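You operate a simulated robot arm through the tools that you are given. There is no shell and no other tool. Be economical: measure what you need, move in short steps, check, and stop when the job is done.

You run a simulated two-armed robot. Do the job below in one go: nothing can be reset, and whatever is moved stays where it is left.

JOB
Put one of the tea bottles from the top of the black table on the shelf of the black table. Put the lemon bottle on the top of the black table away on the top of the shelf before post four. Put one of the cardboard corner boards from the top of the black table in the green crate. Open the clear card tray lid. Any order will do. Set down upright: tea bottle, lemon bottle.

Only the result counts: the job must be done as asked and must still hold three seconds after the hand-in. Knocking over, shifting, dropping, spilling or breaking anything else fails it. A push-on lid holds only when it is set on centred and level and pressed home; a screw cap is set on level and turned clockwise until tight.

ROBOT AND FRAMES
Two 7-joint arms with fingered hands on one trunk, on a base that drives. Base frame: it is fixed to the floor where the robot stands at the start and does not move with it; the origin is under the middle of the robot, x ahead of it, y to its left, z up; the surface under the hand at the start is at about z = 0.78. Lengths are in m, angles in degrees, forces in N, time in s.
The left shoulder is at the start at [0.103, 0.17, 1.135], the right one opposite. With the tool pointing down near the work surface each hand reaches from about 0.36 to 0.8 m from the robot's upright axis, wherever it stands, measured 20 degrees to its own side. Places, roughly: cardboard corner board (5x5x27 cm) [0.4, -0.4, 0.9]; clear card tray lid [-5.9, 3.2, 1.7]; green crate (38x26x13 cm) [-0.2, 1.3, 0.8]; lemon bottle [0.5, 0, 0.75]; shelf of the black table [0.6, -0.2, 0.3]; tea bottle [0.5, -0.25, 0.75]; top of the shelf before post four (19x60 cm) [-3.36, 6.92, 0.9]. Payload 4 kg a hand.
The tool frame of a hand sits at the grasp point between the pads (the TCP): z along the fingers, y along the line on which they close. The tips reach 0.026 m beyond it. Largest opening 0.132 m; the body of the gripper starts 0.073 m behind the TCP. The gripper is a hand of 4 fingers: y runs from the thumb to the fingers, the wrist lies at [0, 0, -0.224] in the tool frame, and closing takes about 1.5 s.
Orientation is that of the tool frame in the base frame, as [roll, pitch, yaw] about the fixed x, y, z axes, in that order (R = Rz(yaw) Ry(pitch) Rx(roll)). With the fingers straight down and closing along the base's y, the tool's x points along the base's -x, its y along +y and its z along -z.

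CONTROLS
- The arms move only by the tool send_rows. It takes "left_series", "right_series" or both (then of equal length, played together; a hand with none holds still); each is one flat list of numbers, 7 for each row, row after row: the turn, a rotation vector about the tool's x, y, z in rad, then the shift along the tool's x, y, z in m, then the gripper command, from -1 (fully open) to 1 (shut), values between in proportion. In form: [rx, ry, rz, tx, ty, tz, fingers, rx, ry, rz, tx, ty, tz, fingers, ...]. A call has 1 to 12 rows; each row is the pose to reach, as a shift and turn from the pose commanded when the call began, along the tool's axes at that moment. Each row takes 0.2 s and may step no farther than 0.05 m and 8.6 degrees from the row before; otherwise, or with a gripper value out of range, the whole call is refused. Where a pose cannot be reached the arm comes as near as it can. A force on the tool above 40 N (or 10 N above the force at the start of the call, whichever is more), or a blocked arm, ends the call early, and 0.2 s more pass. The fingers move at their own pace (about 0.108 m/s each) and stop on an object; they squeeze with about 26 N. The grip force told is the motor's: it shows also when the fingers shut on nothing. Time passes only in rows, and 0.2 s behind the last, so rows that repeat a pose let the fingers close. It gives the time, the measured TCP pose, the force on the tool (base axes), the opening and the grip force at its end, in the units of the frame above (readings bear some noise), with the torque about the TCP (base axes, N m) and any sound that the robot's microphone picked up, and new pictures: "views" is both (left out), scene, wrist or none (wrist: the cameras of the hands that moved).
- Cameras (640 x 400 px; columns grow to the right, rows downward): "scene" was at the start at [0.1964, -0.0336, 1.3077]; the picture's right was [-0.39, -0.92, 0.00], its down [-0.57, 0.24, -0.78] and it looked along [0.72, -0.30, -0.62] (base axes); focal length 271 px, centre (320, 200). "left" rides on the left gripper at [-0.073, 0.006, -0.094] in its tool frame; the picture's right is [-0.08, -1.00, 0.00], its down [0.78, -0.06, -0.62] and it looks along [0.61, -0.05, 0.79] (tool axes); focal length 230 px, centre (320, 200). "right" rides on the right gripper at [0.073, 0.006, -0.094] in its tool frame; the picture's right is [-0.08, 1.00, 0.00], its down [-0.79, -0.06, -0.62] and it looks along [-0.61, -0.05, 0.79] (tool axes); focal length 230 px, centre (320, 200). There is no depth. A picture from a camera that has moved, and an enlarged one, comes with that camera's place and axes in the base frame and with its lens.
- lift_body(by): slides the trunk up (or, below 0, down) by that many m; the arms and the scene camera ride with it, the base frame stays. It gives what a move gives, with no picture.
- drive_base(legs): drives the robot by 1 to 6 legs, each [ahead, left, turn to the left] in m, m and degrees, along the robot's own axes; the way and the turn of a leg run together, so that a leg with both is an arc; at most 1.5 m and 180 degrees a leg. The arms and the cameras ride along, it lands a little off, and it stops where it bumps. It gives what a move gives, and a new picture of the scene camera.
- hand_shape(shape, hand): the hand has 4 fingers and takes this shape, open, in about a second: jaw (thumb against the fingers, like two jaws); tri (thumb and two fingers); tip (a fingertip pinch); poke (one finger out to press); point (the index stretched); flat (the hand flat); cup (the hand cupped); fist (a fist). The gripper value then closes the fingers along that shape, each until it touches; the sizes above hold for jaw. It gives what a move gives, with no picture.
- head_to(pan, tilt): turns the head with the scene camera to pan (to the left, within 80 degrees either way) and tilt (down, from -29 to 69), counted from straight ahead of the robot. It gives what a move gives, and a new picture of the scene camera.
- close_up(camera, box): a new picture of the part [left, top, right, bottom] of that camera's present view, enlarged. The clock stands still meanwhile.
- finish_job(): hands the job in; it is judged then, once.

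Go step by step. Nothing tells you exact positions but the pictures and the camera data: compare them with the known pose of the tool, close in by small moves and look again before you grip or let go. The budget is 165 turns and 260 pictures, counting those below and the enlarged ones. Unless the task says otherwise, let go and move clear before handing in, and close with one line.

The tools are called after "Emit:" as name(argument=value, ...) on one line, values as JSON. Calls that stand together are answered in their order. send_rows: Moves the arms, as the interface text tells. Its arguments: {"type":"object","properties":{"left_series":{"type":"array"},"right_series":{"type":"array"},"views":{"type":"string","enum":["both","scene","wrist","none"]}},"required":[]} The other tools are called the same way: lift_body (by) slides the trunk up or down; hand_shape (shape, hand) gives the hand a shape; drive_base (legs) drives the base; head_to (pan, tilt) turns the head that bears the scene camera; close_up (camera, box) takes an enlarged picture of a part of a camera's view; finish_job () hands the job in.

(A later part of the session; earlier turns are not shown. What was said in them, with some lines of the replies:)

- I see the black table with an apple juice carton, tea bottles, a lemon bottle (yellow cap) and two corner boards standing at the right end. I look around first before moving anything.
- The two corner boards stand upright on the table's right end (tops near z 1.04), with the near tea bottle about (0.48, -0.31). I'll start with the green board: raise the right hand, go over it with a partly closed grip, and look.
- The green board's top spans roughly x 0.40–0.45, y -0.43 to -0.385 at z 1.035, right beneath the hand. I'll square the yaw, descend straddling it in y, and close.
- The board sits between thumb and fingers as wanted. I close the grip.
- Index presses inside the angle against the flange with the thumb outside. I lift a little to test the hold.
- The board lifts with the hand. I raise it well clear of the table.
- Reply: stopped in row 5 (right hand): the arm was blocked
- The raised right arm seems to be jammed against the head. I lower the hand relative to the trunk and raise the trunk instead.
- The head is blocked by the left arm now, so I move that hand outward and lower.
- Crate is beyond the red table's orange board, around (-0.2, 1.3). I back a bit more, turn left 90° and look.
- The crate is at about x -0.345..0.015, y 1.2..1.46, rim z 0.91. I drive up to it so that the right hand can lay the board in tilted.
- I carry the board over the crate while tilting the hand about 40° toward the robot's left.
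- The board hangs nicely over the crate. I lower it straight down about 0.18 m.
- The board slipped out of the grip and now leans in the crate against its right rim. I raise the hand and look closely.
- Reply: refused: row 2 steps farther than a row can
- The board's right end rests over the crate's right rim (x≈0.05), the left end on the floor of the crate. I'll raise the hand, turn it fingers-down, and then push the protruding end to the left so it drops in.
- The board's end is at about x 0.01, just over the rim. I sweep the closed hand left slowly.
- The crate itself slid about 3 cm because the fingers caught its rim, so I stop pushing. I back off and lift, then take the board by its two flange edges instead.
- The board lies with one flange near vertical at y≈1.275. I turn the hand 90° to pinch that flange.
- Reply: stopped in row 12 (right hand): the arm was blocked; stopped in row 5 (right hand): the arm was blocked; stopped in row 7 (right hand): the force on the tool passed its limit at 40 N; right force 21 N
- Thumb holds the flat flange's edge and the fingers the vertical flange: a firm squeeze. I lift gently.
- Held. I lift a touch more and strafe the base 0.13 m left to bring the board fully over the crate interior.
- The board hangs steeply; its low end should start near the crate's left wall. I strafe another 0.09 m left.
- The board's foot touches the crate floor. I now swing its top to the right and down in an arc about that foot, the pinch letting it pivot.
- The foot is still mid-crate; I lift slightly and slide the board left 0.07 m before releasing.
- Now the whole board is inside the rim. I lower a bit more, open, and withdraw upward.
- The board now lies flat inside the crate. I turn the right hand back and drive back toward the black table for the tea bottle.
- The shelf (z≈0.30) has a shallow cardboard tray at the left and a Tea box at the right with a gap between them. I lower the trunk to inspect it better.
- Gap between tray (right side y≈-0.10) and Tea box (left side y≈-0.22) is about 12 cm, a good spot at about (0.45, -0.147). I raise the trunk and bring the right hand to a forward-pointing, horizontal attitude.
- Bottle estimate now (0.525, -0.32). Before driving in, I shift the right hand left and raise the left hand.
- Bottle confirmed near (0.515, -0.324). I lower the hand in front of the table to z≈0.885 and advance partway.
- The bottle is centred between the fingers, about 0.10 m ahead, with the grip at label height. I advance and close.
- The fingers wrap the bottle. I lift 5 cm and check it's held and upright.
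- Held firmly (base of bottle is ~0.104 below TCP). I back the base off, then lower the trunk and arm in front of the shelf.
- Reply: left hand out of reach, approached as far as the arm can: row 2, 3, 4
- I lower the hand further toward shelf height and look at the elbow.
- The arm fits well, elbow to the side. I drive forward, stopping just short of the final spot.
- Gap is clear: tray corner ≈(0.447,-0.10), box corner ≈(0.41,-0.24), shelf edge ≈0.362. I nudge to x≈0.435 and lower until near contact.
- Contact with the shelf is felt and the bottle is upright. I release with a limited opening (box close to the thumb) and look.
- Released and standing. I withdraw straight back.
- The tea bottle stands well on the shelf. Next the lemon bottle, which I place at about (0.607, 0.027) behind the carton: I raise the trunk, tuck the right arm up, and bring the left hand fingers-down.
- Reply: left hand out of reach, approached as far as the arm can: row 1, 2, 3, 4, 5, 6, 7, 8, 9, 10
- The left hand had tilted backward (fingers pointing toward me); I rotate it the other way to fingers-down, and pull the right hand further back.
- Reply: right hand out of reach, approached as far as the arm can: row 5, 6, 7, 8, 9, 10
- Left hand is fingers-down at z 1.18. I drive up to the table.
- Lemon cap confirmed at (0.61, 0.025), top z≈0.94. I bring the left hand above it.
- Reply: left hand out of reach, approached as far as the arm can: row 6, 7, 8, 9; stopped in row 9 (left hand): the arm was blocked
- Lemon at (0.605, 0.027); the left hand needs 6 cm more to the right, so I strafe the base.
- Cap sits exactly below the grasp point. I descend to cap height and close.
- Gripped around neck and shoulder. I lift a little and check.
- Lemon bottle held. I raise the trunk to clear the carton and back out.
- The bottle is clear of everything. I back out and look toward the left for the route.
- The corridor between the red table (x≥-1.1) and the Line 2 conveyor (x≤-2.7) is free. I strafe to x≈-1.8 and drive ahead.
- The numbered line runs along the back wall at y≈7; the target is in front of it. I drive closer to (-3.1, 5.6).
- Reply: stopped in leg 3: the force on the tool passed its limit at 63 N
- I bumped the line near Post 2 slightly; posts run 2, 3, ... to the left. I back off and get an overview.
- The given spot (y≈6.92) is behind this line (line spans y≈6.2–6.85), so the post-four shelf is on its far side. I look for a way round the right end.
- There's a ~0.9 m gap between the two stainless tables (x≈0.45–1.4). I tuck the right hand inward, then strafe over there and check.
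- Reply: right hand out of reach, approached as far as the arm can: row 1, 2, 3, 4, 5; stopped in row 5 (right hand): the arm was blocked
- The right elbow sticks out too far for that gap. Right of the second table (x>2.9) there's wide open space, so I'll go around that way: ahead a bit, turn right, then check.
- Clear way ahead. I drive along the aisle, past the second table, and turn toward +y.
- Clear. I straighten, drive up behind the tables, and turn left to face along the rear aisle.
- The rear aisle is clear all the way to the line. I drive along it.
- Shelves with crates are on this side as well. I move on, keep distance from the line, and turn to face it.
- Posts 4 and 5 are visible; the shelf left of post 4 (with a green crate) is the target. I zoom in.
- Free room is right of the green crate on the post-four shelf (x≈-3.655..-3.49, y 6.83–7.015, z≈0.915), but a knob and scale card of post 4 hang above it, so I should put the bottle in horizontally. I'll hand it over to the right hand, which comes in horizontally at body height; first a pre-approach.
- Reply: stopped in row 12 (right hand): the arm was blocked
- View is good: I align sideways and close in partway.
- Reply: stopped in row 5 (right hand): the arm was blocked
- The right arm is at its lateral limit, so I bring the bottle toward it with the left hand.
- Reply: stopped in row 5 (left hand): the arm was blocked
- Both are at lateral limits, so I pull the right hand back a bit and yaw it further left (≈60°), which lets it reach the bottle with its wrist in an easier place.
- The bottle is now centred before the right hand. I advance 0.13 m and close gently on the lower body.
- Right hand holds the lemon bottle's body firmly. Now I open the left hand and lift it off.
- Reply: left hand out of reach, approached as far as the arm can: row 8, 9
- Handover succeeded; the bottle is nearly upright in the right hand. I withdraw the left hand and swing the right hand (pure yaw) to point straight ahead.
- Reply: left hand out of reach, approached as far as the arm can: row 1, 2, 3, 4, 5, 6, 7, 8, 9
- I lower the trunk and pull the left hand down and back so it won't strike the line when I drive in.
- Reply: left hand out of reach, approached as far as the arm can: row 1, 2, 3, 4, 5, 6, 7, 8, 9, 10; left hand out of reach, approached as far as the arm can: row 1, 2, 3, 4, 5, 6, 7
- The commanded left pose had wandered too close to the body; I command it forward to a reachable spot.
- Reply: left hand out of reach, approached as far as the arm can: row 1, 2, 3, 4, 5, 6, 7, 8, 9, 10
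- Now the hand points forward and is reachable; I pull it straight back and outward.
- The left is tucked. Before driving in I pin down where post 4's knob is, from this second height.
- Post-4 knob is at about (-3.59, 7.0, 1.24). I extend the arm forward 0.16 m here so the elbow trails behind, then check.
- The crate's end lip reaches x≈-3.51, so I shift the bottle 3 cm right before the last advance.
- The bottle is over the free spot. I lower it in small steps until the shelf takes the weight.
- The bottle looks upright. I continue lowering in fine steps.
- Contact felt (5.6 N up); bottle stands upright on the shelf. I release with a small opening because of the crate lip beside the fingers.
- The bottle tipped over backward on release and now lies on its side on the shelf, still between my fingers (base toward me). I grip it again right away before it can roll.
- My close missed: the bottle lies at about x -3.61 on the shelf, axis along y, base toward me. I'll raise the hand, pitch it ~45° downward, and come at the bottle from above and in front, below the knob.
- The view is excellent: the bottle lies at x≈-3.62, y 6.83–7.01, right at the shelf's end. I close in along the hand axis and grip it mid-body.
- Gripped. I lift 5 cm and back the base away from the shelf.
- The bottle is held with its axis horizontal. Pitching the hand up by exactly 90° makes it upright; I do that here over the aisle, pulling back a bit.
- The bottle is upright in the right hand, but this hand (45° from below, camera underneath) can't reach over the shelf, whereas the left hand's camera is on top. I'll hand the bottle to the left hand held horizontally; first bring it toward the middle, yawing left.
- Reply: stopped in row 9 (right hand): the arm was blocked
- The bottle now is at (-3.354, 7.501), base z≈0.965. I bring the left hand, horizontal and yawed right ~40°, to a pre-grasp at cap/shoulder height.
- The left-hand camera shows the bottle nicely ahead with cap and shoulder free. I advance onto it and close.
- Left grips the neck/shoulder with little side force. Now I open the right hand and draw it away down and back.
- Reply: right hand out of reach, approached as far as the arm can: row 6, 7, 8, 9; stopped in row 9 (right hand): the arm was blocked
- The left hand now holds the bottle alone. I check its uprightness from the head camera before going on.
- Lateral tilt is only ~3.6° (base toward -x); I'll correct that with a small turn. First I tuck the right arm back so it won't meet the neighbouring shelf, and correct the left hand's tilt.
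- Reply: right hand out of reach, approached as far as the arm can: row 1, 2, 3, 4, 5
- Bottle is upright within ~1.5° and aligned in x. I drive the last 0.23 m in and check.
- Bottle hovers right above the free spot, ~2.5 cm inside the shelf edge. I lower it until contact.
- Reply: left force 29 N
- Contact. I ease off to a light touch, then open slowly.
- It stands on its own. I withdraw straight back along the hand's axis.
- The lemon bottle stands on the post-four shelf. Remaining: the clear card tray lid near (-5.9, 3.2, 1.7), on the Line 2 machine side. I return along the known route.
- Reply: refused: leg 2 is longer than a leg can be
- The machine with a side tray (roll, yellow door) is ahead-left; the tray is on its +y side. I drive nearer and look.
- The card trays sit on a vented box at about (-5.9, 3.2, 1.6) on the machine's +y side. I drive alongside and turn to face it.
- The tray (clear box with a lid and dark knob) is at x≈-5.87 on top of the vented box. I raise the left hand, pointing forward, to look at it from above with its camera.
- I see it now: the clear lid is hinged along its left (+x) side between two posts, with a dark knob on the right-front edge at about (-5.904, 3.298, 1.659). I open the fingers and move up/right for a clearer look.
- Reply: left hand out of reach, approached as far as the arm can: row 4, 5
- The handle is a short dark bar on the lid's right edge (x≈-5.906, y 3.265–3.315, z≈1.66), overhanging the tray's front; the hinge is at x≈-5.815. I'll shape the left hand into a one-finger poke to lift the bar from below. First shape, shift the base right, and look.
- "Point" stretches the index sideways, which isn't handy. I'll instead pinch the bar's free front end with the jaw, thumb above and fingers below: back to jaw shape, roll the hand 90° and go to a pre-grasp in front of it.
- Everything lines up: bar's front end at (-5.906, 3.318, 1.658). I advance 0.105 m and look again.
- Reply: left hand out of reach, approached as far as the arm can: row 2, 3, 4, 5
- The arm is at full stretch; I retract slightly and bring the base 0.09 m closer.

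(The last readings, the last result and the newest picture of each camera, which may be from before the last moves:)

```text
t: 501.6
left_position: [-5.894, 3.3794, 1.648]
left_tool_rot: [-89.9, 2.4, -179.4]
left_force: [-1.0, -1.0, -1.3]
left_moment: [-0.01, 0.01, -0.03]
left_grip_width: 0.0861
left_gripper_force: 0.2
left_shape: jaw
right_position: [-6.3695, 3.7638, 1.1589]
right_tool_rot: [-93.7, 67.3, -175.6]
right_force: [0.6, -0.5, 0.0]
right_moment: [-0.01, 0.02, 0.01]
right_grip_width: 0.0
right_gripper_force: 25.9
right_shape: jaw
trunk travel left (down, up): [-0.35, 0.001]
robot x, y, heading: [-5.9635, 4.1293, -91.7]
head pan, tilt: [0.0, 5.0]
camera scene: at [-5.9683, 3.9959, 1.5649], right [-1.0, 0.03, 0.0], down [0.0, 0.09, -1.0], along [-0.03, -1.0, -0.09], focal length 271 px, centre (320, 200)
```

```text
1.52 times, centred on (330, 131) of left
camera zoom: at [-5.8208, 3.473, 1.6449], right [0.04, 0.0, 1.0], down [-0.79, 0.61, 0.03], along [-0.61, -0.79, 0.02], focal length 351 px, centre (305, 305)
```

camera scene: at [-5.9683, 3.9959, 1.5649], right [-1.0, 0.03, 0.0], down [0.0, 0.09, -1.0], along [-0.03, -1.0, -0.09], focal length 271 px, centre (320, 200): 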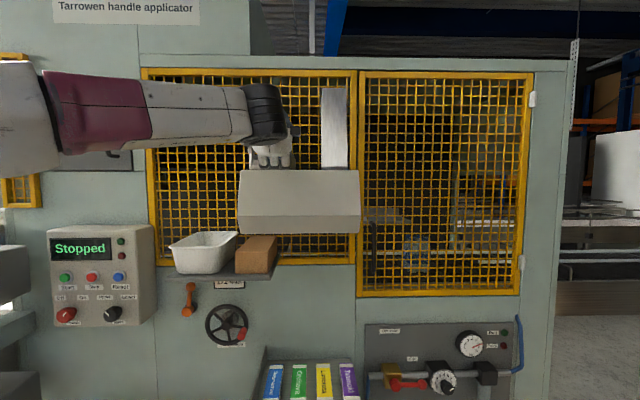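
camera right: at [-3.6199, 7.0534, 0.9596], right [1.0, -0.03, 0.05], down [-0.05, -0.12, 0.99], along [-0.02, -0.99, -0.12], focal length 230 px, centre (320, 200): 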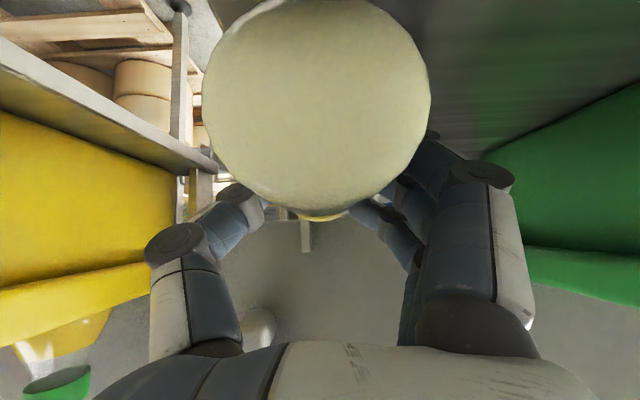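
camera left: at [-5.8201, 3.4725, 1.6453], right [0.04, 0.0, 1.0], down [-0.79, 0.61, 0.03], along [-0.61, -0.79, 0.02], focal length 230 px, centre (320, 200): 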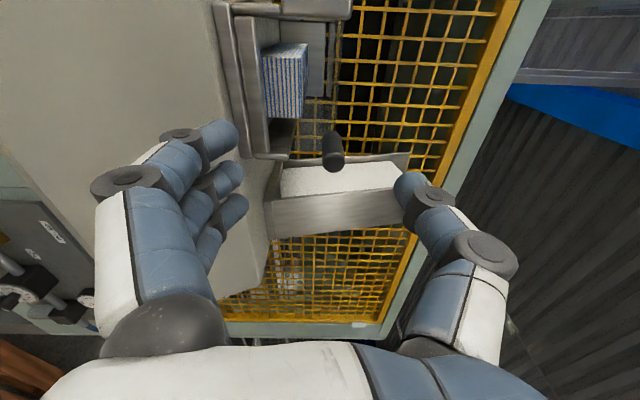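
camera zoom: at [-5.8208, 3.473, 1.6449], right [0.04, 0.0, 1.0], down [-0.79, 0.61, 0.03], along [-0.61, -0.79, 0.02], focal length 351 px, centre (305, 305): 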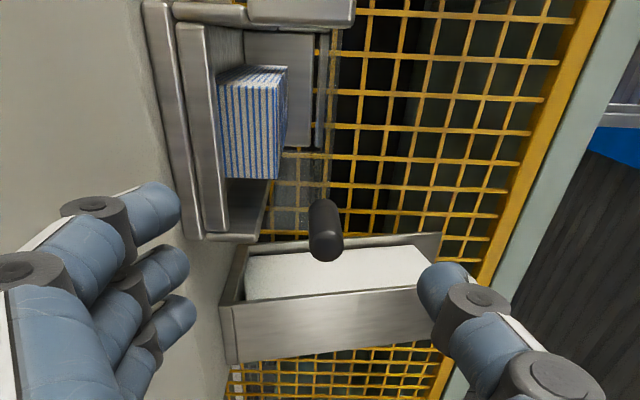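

Emit:
send_rows(left_series=[0, 0, 0, 0.006, -0.004, 0.02, -0.3, 0, 0, 0, 0.012, -0.008, 0.04, -0.3, 0, 0, 0, 0.012, -0.008, 0.058, -0.3, 0, 0, 0, 0.012, -0.008, 0.058, -0.3], views="wrist")

```text
t: 502.6
left_position: [-5.9042, 3.322, 1.6547]
left_tool_rot: [-90.0, 2.4, -179.4]
left_force: [0.1, 0.2, 0.0]
left_moment: [0.0, 0.01, 0.02]
left_grip_width: 0.0858
left_gripper_force: 0.1
left_shape: jaw
right_position: [-6.3689, 3.7649, 1.1598]
right_tool_rot: [-93.8, 67.2, -175.4]
right_force: [-0.1, -0.6, -1.0]
right_moment: [-0.01, 0.01, -0.01]
right_grip_width: 0.0001
right_gripper_force: 26.4
right_shape: jaw
trunk travel left (down, up): [-0.35, 0.001]
robot x, y, heading: [-5.9644, 4.1274, -91.5]
head pan, tilt: [0.0, 5.0]
camera left: at [-5.8322, 3.4167, 1.6518], right [0.04, 0.0, 1.0], down [-0.79, 0.61, 0.03], along [-0.61, -0.79, 0.02], focal length 230 px, centre (320, 200)
```

left: 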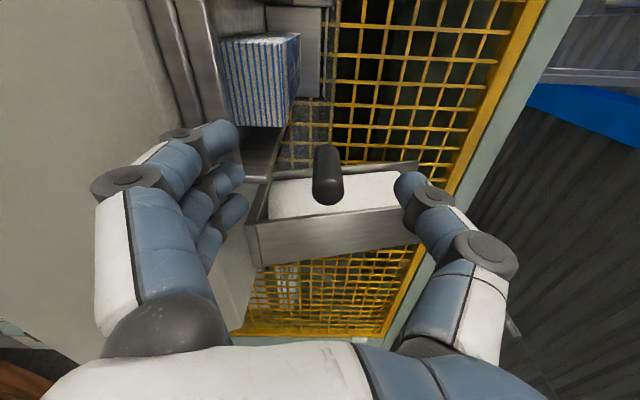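

The bar's end sits exactly between thumb and fingers. I close on it.

Emit:
send_rows(left_series=[0, 0, 0, 0, 0, 0.004, 0, 0, 0, 0, 0, 0, 0.004, 0.3, 0, 0, 0, 0, 0, 0.004, 0.5, 0, 0, 0, 0, 0, 0.004, 0.7, 0, 0, 0, 0, 0, 0.004, 0.85, 0, 0, 0, 0, 0, 0.004, 1, 0, 0, 0, 0, 0, 0.004, 1], views="wrist")

```text
t: 504.2
left_position: [-5.907, 3.3181, 1.6571]
left_tool_rot: [-89.8, 2.4, -179.5]
left_force: [-1.6, -4.3, 14.0]
left_moment: [-0.16, -0.03, -0.01]
left_grip_width: 0.0018
left_gripper_force: 25.8
left_shape: jaw
right_position: [-6.3689, 3.7654, 1.1586]
right_tool_rot: [-93.8, 67.2, -175.4]
right_force: [-0.3, -0.3, -0.2]
right_moment: [0.0, 0.03, -0.02]
right_grip_width: 0.0
right_gripper_force: 26.0
right_shape: jaw
trunk travel left (down, up): [-0.35, 0.001]
robot x, y, heading: [-5.9699, 4.1296, -91.9]
head pan, tilt: [0.0, 5.0]
camera left: at [-5.8326, 3.4134, 1.6539], right [0.04, 0.0, 1.0], down [-0.79, 0.61, 0.03], along [-0.61, -0.79, 0.02], focal length 230 px, centre (320, 200)
```

left: 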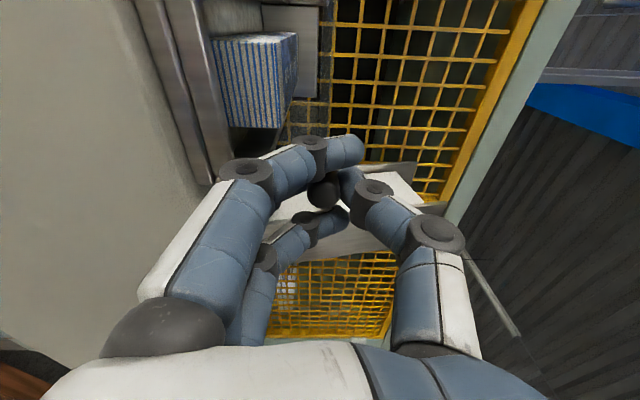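

The fingers cage the bar. I lift it along the lid's arc about the left hinge, first to about 50°.

Emit:
send_rows(left_series=[0, 0, 0, -0.0014, -0.0158, 0, 1, 0, 0, 0, -0.0055, -0.0311, 0, 1, 0, 0, 0, -0.0122, -0.0455, 0, 1, 0, 0, 0, -0.0213, -0.0585, 0, 1, 0, 0, 0, -0.0325, -0.0697, 0, 1, 0, 0, 0, -0.0325, -0.0697, 0, 1], views="wrist")

```text
t: 505.6
left_position: [-5.8877, 3.3173, 1.7039]
left_tool_rot: [-90.1, 2.7, -179.7]
left_force: [-18.5, -12.2, 7.4]
left_moment: [-0.09, 0.21, 0.08]
left_grip_width: 0.0002
left_gripper_force: 25.9
left_shape: jaw
left hand out of reach, approached as far as the arm can: row 3, 4, 5, 6
right_position: [-6.3744, 3.7629, 1.1567]
right_tool_rot: [-94.0, 67.5, -175.8]
right_force: [0.6, -0.4, 0.3]
right_moment: [-0.04, 0.0, 0.01]
right_grip_width: 0.0
right_gripper_force: 26.0
right_shape: jaw
trunk travel left (down, up): [-0.35, 0.001]
robot x, y, heading: [-5.9638, 4.1311, -92.1]
head pan, tilt: [0.0, 5.0]
camera left: at [-5.8145, 3.4123, 1.7012], right [0.03, 0.0, 1.0], down [-0.79, 0.61, 0.03], along [-0.61, -0.79, 0.02], focal length 230 px, centre (320, 200)
```

left: 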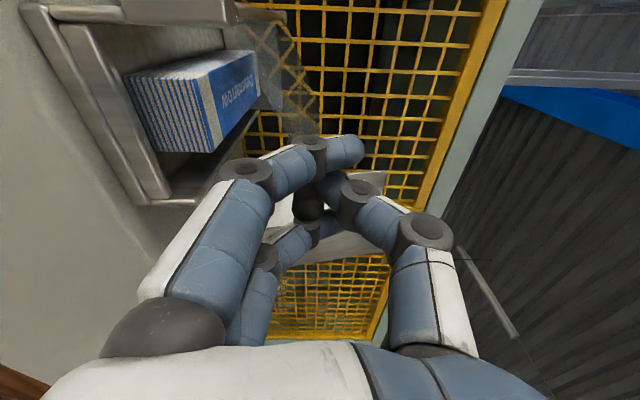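

The lid is lifted ~30°, but the arm is at its reach limit. I creep the base forward in small steps while giving the same amount back with the arm, so the bar stays held.

Emit:
drive_base(legs=[[0.02, 0, 0]])

Emit:
send_rows(left_series=[0, 0, 0, 0, 0, -0.01, 1, 0, 0, 0, 0, 0, -0.02, 1], views="none")

Emit:
drive_base(legs=[[0.025, 0, 0]])

Emit:
send_rows(left_series=[0, 0, 0, 0, 0, -0.012, 1, 0, 0, 0, 0, 0, -0.025, 1], views="wrist")

```text
t: 506.6
left_position: [-5.8823, 3.3134, 1.716]
left_tool_rot: [-89.2, 2.4, -179.5]
left_force: [-0.5, 24.3, -1.2]
left_moment: [0.25, 0.03, 0.14]
left_grip_width: 0.0011
left_gripper_force: 25.4
left_shape: jaw
right_position: [-6.3698, 3.7508, 1.1606]
right_tool_rot: [-93.2, 67.1, -174.8]
right_force: [-0.2, 0.7, -0.7]
right_moment: [0.02, -0.01, -0.02]
right_grip_width: 0.0
right_gripper_force: 26.1
right_shape: jaw
trunk travel left (down, up): [-0.35, 0.001]
robot x, y, heading: [-5.9694, 4.1102, -91.7]
head pan, tilt: [0.0, 5.0]
stopped in leg 1: the force on the tool passed its limit at 43 N (the readings are from after the stop); the commanded pose is now the measured one
camera scene: at [-5.9684, 3.9847, 1.5656], right [-1.0, 0.03, 0.0], down [0.0, 0.08, -1.0], along [-0.03, -1.0, -0.08], focal length 271 px, centre (320, 200)
```

scene: 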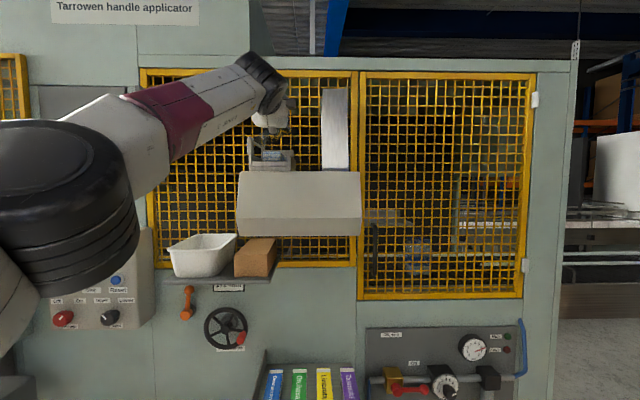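

```text
t: 507.2
left_position: [-5.8877, 3.3174, 1.7048]
left_tool_rot: [-89.9, 2.6, -179.6]
left_force: [-13.5, -24.1, 5.4]
left_moment: [-0.18, 0.09, 0.5]
left_grip_width: 0.0
left_gripper_force: 26.2
left_shape: jaw
right_position: [-6.3731, 3.7419, 1.1576]
right_tool_rot: [-94.3, 67.3, -176.0]
right_force: [-0.5, -1.2, 0.4]
right_moment: [0.0, -0.01, 0.02]
right_grip_width: 0.0
right_gripper_force: 25.8
right_shape: jaw
trunk travel left (down, up): [-0.35, 0.001]
robot x, y, heading: [-5.9656, 4.1109, -92.0]
head pan, tilt: [0.0, 5.0]
```

```text
t: 508.1
left_position: [-5.8812, 3.3139, 1.7206]
left_tool_rot: [-88.8, 2.2, -179.3]
left_force: [2.5, 26.6, -2.8]
left_moment: [0.39, -0.01, 0.16]
left_grip_width: 0.0013
left_gripper_force: 26.0
left_shape: jaw
right_position: [-6.3701, 3.7255, 1.1609]
right_tool_rot: [-93.2, 66.9, -174.7]
right_force: [-0.2, -0.5, -0.3]
right_moment: [-0.02, 0.02, 0.02]
right_grip_width: 0.0001
right_gripper_force: 25.7
right_shape: jaw
trunk travel left (down, up): [-0.35, 0.001]
robot x, y, heading: [-5.9709, 4.087, -91.5]
head pan, tilt: [0.0, 5.0]
stopped in leg 1: the force on the tool passed its limit at 45 N (the readings are from after the stop); the commanded pose is now the measured one
camera scene: at [-5.968, 3.9607, 1.5656], right [-1.0, 0.03, 0.0], down [0.0, 0.08, -1.0], along [-0.03, -1.0, -0.08], focal length 271 px, centre (320, 200)
```

scene: 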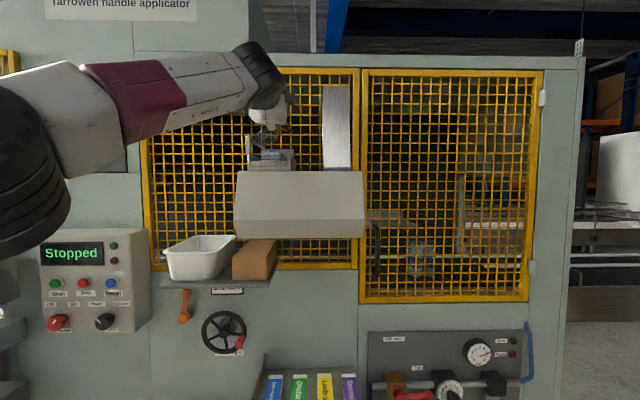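

```text
t: 508.7
left_position: [-5.8869, 3.3164, 1.7086]
left_tool_rot: [-89.6, 2.5, -179.5]
left_force: [-12.6, -37.4, 4.8]
left_moment: [-0.29, 0.1, 0.65]
left_grip_width: 0.0001
left_gripper_force: 25.9
left_shape: jaw
right_position: [-6.3728, 3.7129, 1.1554]
right_tool_rot: [-94.8, 67.1, -176.2]
right_force: [-0.5, -0.6, -0.1]
right_moment: [0.04, 0.0, 0.0]
right_grip_width: 0.0
right_gripper_force: 26.0
right_shape: jaw
trunk travel left (down, up): [-0.35, 0.001]
robot x, y, heading: [-5.9665, 4.0846, -91.6]
head pan, tilt: [0.0, 5.0]
camera left: at [-5.8133, 3.4115, 1.7048], right [0.03, 0.01, 1.0], down [-0.79, 0.61, 0.02], along [-0.61, -0.79, 0.03], focal length 230 px, centre (320, 200)
```

left: 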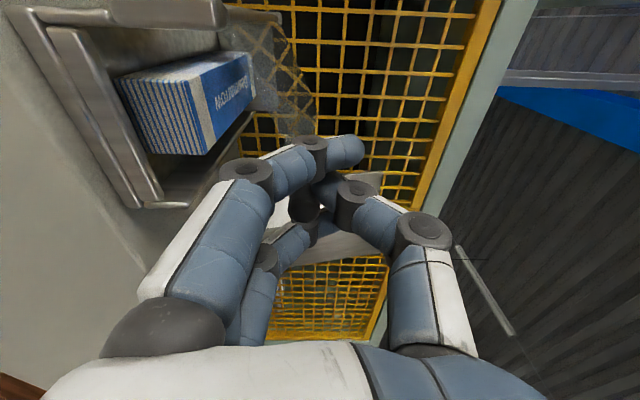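

Closer by 4.5 cm with the bar still held. I continue the arc up and over to the left.

Emit:
send_rows(left_series=[0, 0, 0, -0.005, -0.006, 0.01, 1, 0, 0, 0, -0.01, -0.012, 0.02, 1, 0, 0, 0, -0.0207, -0.018, 0.02, 1, 0, 0, 0, -0.035, -0.024, 0.02, 1, 0, 0, 0, -0.05, -0.028, 0.02, 1, 0, 0, 0, -0.062, -0.03, 0.02, 1, 0, 0, 0, -0.074, -0.03, 0.02, 1, 0, 0, 0, -0.084, -0.028, 0.02, 1, 0, 0, 0, -0.084, -0.028, 0.02, 1], views="wrist")

```text
t: 510.7
left_position: [-5.7994, 3.3169, 1.749]
left_tool_rot: [-89.0, 2.3, -179.3]
left_force: [-0.1, 18.5, 9.4]
left_moment: [-0.11, 0.15, -0.36]
left_grip_width: 0.0003
left_gripper_force: 25.9
left_shape: jaw
right_position: [-6.3708, 3.7248, 1.1599]
right_tool_rot: [-93.3, 67.1, -174.8]
right_force: [0.3, 0.2, -0.1]
right_moment: [-0.02, 0.0, 0.04]
right_grip_width: 0.0
right_gripper_force: 25.8
right_shape: jaw
trunk travel left (down, up): [-0.35, 0.001]
robot x, y, heading: [-5.9707, 4.0838, -91.7]
head pan, tilt: [0.0, 5.0]
camera left: at [-5.7257, 3.4117, 1.745], right [0.04, 0.02, 1.0], down [-0.79, 0.61, 0.02], along [-0.61, -0.79, 0.04], focal length 230 px, centre (320, 200)
```

left: 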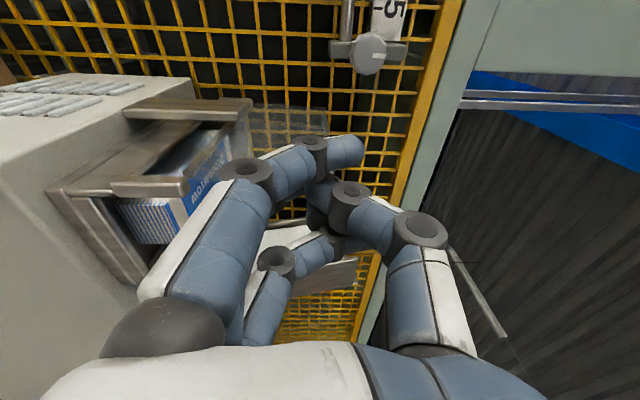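

The lid is up to about 100°. I push it a bit further toward its stop.

Emit:
send_rows(left_series=[0, 0, 0, -0.008, 0.002, 0, 1, 0, 0, 0, -0.016, 0.004, 0, 1, 0, 0, 0, -0.024, 0.008, 0, 1, 0, 0, 0, -0.032, 0.012, 0, 1, 0, 0, 0, -0.032, 0.012, 0, 1], views="wrist")

```text
t: 511.9
left_position: [-5.7644, 3.3169, 1.7398]
left_tool_rot: [-89.0, 2.3, -179.3]
left_force: [3.5, 18.5, 9.7]
left_moment: [-0.13, 0.16, -0.35]
left_grip_width: 0.0
left_gripper_force: 26.7
left_shape: jaw
right_position: [-6.3688, 3.725, 1.1616]
right_tool_rot: [-93.3, 66.9, -174.8]
right_force: [1.0, 0.1, 0.0]
right_moment: [0.01, -0.01, 0.0]
right_grip_width: 0.0
right_gripper_force: 26.2
right_shape: jaw
trunk travel left (down, up): [-0.35, 0.001]
robot x, y, heading: [-5.9662, 4.0835, -91.6]
head pan, tilt: [0.0, 5.0]
camera left: at [-5.6915, 3.412, 1.7345], right [0.04, 0.02, 1.0], down [-0.79, 0.61, 0.02], along [-0.61, -0.79, 0.04], focal length 230 px, centre (320, 200)
```

left: 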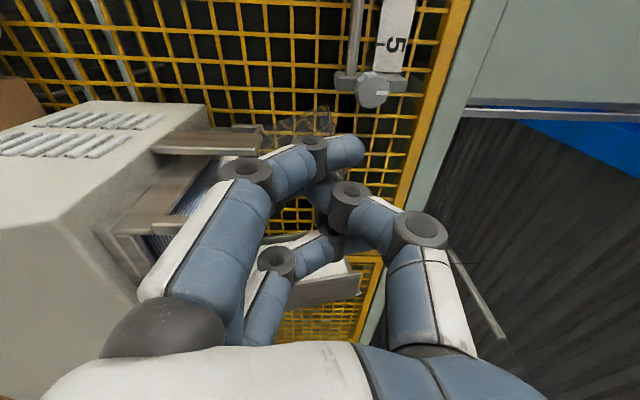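

Emit:
send_rows(left_series=[0, 0, 0, -0.008, 0.006, 0, 1, 0, 0, 0, -0.014, 0.014, 0, 1, 0, 0, 0, -0.019, 0.023, 0, 1, 0, 0, 0, -0.019, 0.023, 0, 1], views="wrist")

```text
t: 512.9
left_position: [-5.7544, 3.3162, 1.7163]
left_tool_rot: [-89.1, 2.6, -179.6]
left_force: [-14.1, 21.2, 2.9]
left_moment: [-0.52, -0.26, -0.42]
left_grip_width: 0.0001
left_gripper_force: 25.8
left_shape: jaw
right_position: [-6.3737, 3.7238, 1.1583]
right_tool_rot: [-93.1, 67.1, -174.8]
right_force: [0.5, 1.0, -1.0]
right_moment: [0.01, 0.02, 0.03]
right_grip_width: 0.0001
right_gripper_force: 26.1
right_shape: jaw
trunk travel left (down, up): [-0.35, 0.001]
robot x, y, heading: [-5.9694, 4.086, -91.5]
head pan, tilt: [0.0, 5.0]
camera left: at [-5.6802, 3.4105, 1.7126], right [0.03, 0.02, 1.0], down [-0.79, 0.61, 0.02], along [-0.61, -0.79, 0.03], focal length 230 px, centre (320, 200)
```

left: 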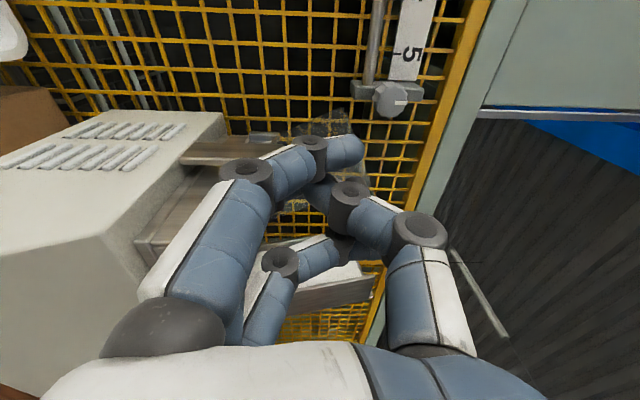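

The lid now rests past vertical against its stop. I open the hand and draw it straight back.

Emit:
send_rows(left_series=[0, 0, 0, 0.006, 0, 0, 0.6, 0, 0, 0, 0.006, 0, 0, 0.2, 0, 0, 0, 0.006, 0, 0, -0.2, 0, 0, 0, 0.006, 0, 0, -0.5, 0, 0, 0, 0.006, 0, 0, -0.5, 0, 0, 0, 0.006, 0, -0.03, -0.5, 0, 0, 0, 0.006, 0, -0.07, -0.5, 0, 0, 0, 0.006, 0, -0.11, -0.5, 0, 0, 0, 0.006, 0, -0.15, -0.5], views="wrist")

```text
t: 514.9
left_position: [-5.7549, 3.4621, 1.711]
left_tool_rot: [-89.2, 2.2, -179.4]
left_force: [-0.5, 0.2, -0.2]
left_moment: [0.03, 0.0, 0.02]
left_grip_width: 0.0989
left_gripper_force: 0.1
left_shape: jaw
right_position: [-6.3702, 3.7206, 1.1601]
right_tool_rot: [-93.8, 67.1, -175.3]
right_force: [0.6, 0.3, -0.1]
right_moment: [-0.02, 0.02, -0.01]
right_grip_width: 0.0001
right_gripper_force: 25.6
right_shape: jaw
trunk travel left (down, up): [-0.35, 0.001]
robot x, y, heading: [-5.9663, 4.0819, -91.8]
head pan, tilt: [0.0, 5.0]
camera left: at [-5.6811, 3.5564, 1.7073], right [0.04, 0.01, 1.0], down [-0.79, 0.61, 0.02], along [-0.61, -0.79, 0.03], focal length 230 px, centre (320, 200)
```

left: 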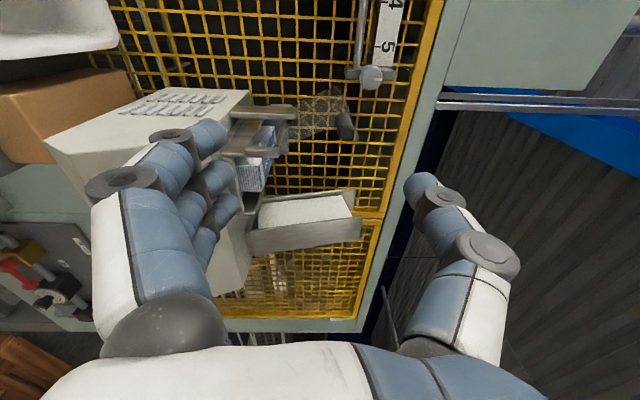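

The lid stays open on its own. I back away and confirm.

Emit:
drive_base(legs=[[-0.2, 0, 0]])

Emit:
close_up(camera="left", box=[230, 40, 400, 180])

```text
t: 516.5
left_position: [-5.7507, 3.6576, 1.711]
left_tool_rot: [-89.3, 2.3, -179.3]
left_force: [0.2, 0.5, 0.8]
left_moment: [0.04, -0.02, 0.01]
left_grip_width: 0.0989
left_gripper_force: 0.1
left_shape: jaw
right_position: [-6.3652, 3.9176, 1.1585]
right_tool_rot: [-93.7, 67.0, -175.4]
right_force: [0.2, 0.2, -0.2]
right_moment: [-0.01, 0.0, 0.02]
right_grip_width: 0.0
right_gripper_force: 26.3
right_shape: jaw
trunk travel left (down, up): [-0.35, 0.001]
robot x, y, heading: [-5.9595, 4.2786, -91.7]
head pan, tilt: [0.0, 5.0]
camera scene: at [-5.9635, 4.1504, 1.565], right [-1.0, 0.03, 0.0], down [0.0, 0.09, -1.0], along [-0.03, -1.0, -0.09], focal length 271 px, centre (320, 200)
```

scene: 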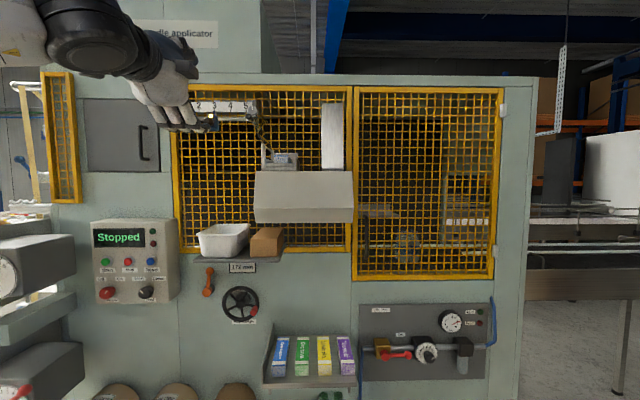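

```text
2.86 times, centred on (315, 110) of left
camera zoom: at [-5.6763, 3.7519, 1.7074], right [0.04, 0.01, 1.0], down [-0.79, 0.61, 0.02], along [-0.61, -0.79, 0.03], focal length 657 px, centre (334, 457)
```

zoom: 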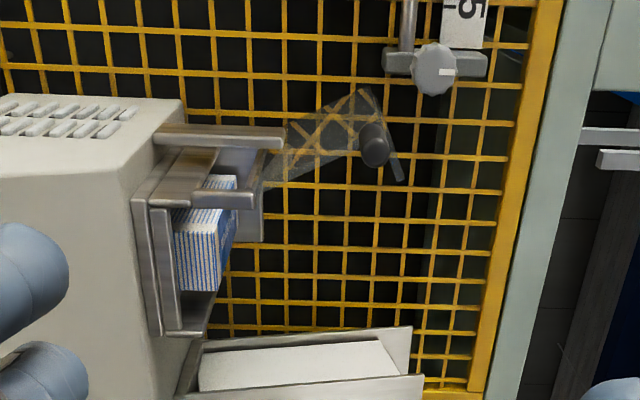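

The clear lid stands open past vertical against its stop post. Tea bottle, lemon bottle and corner board are all in place and both hands are clear, so I hand in.

Emit:
finish_job()

```text
The job is handed in.
```

I handed the job in with all four parts done: the tea bottle is upright on the black table's shelf, the lemon bottle is upright on the shelf before post four, a corner board lies in the green crate, and the clear card tray lid is open past vertical. Three things went wrong on the way: the green crate slid about 2–3 cm and I left it there, I bumped the line near post 2 with the left hand, and the lemon bottle tipped over on its shelf before I stood it up again.
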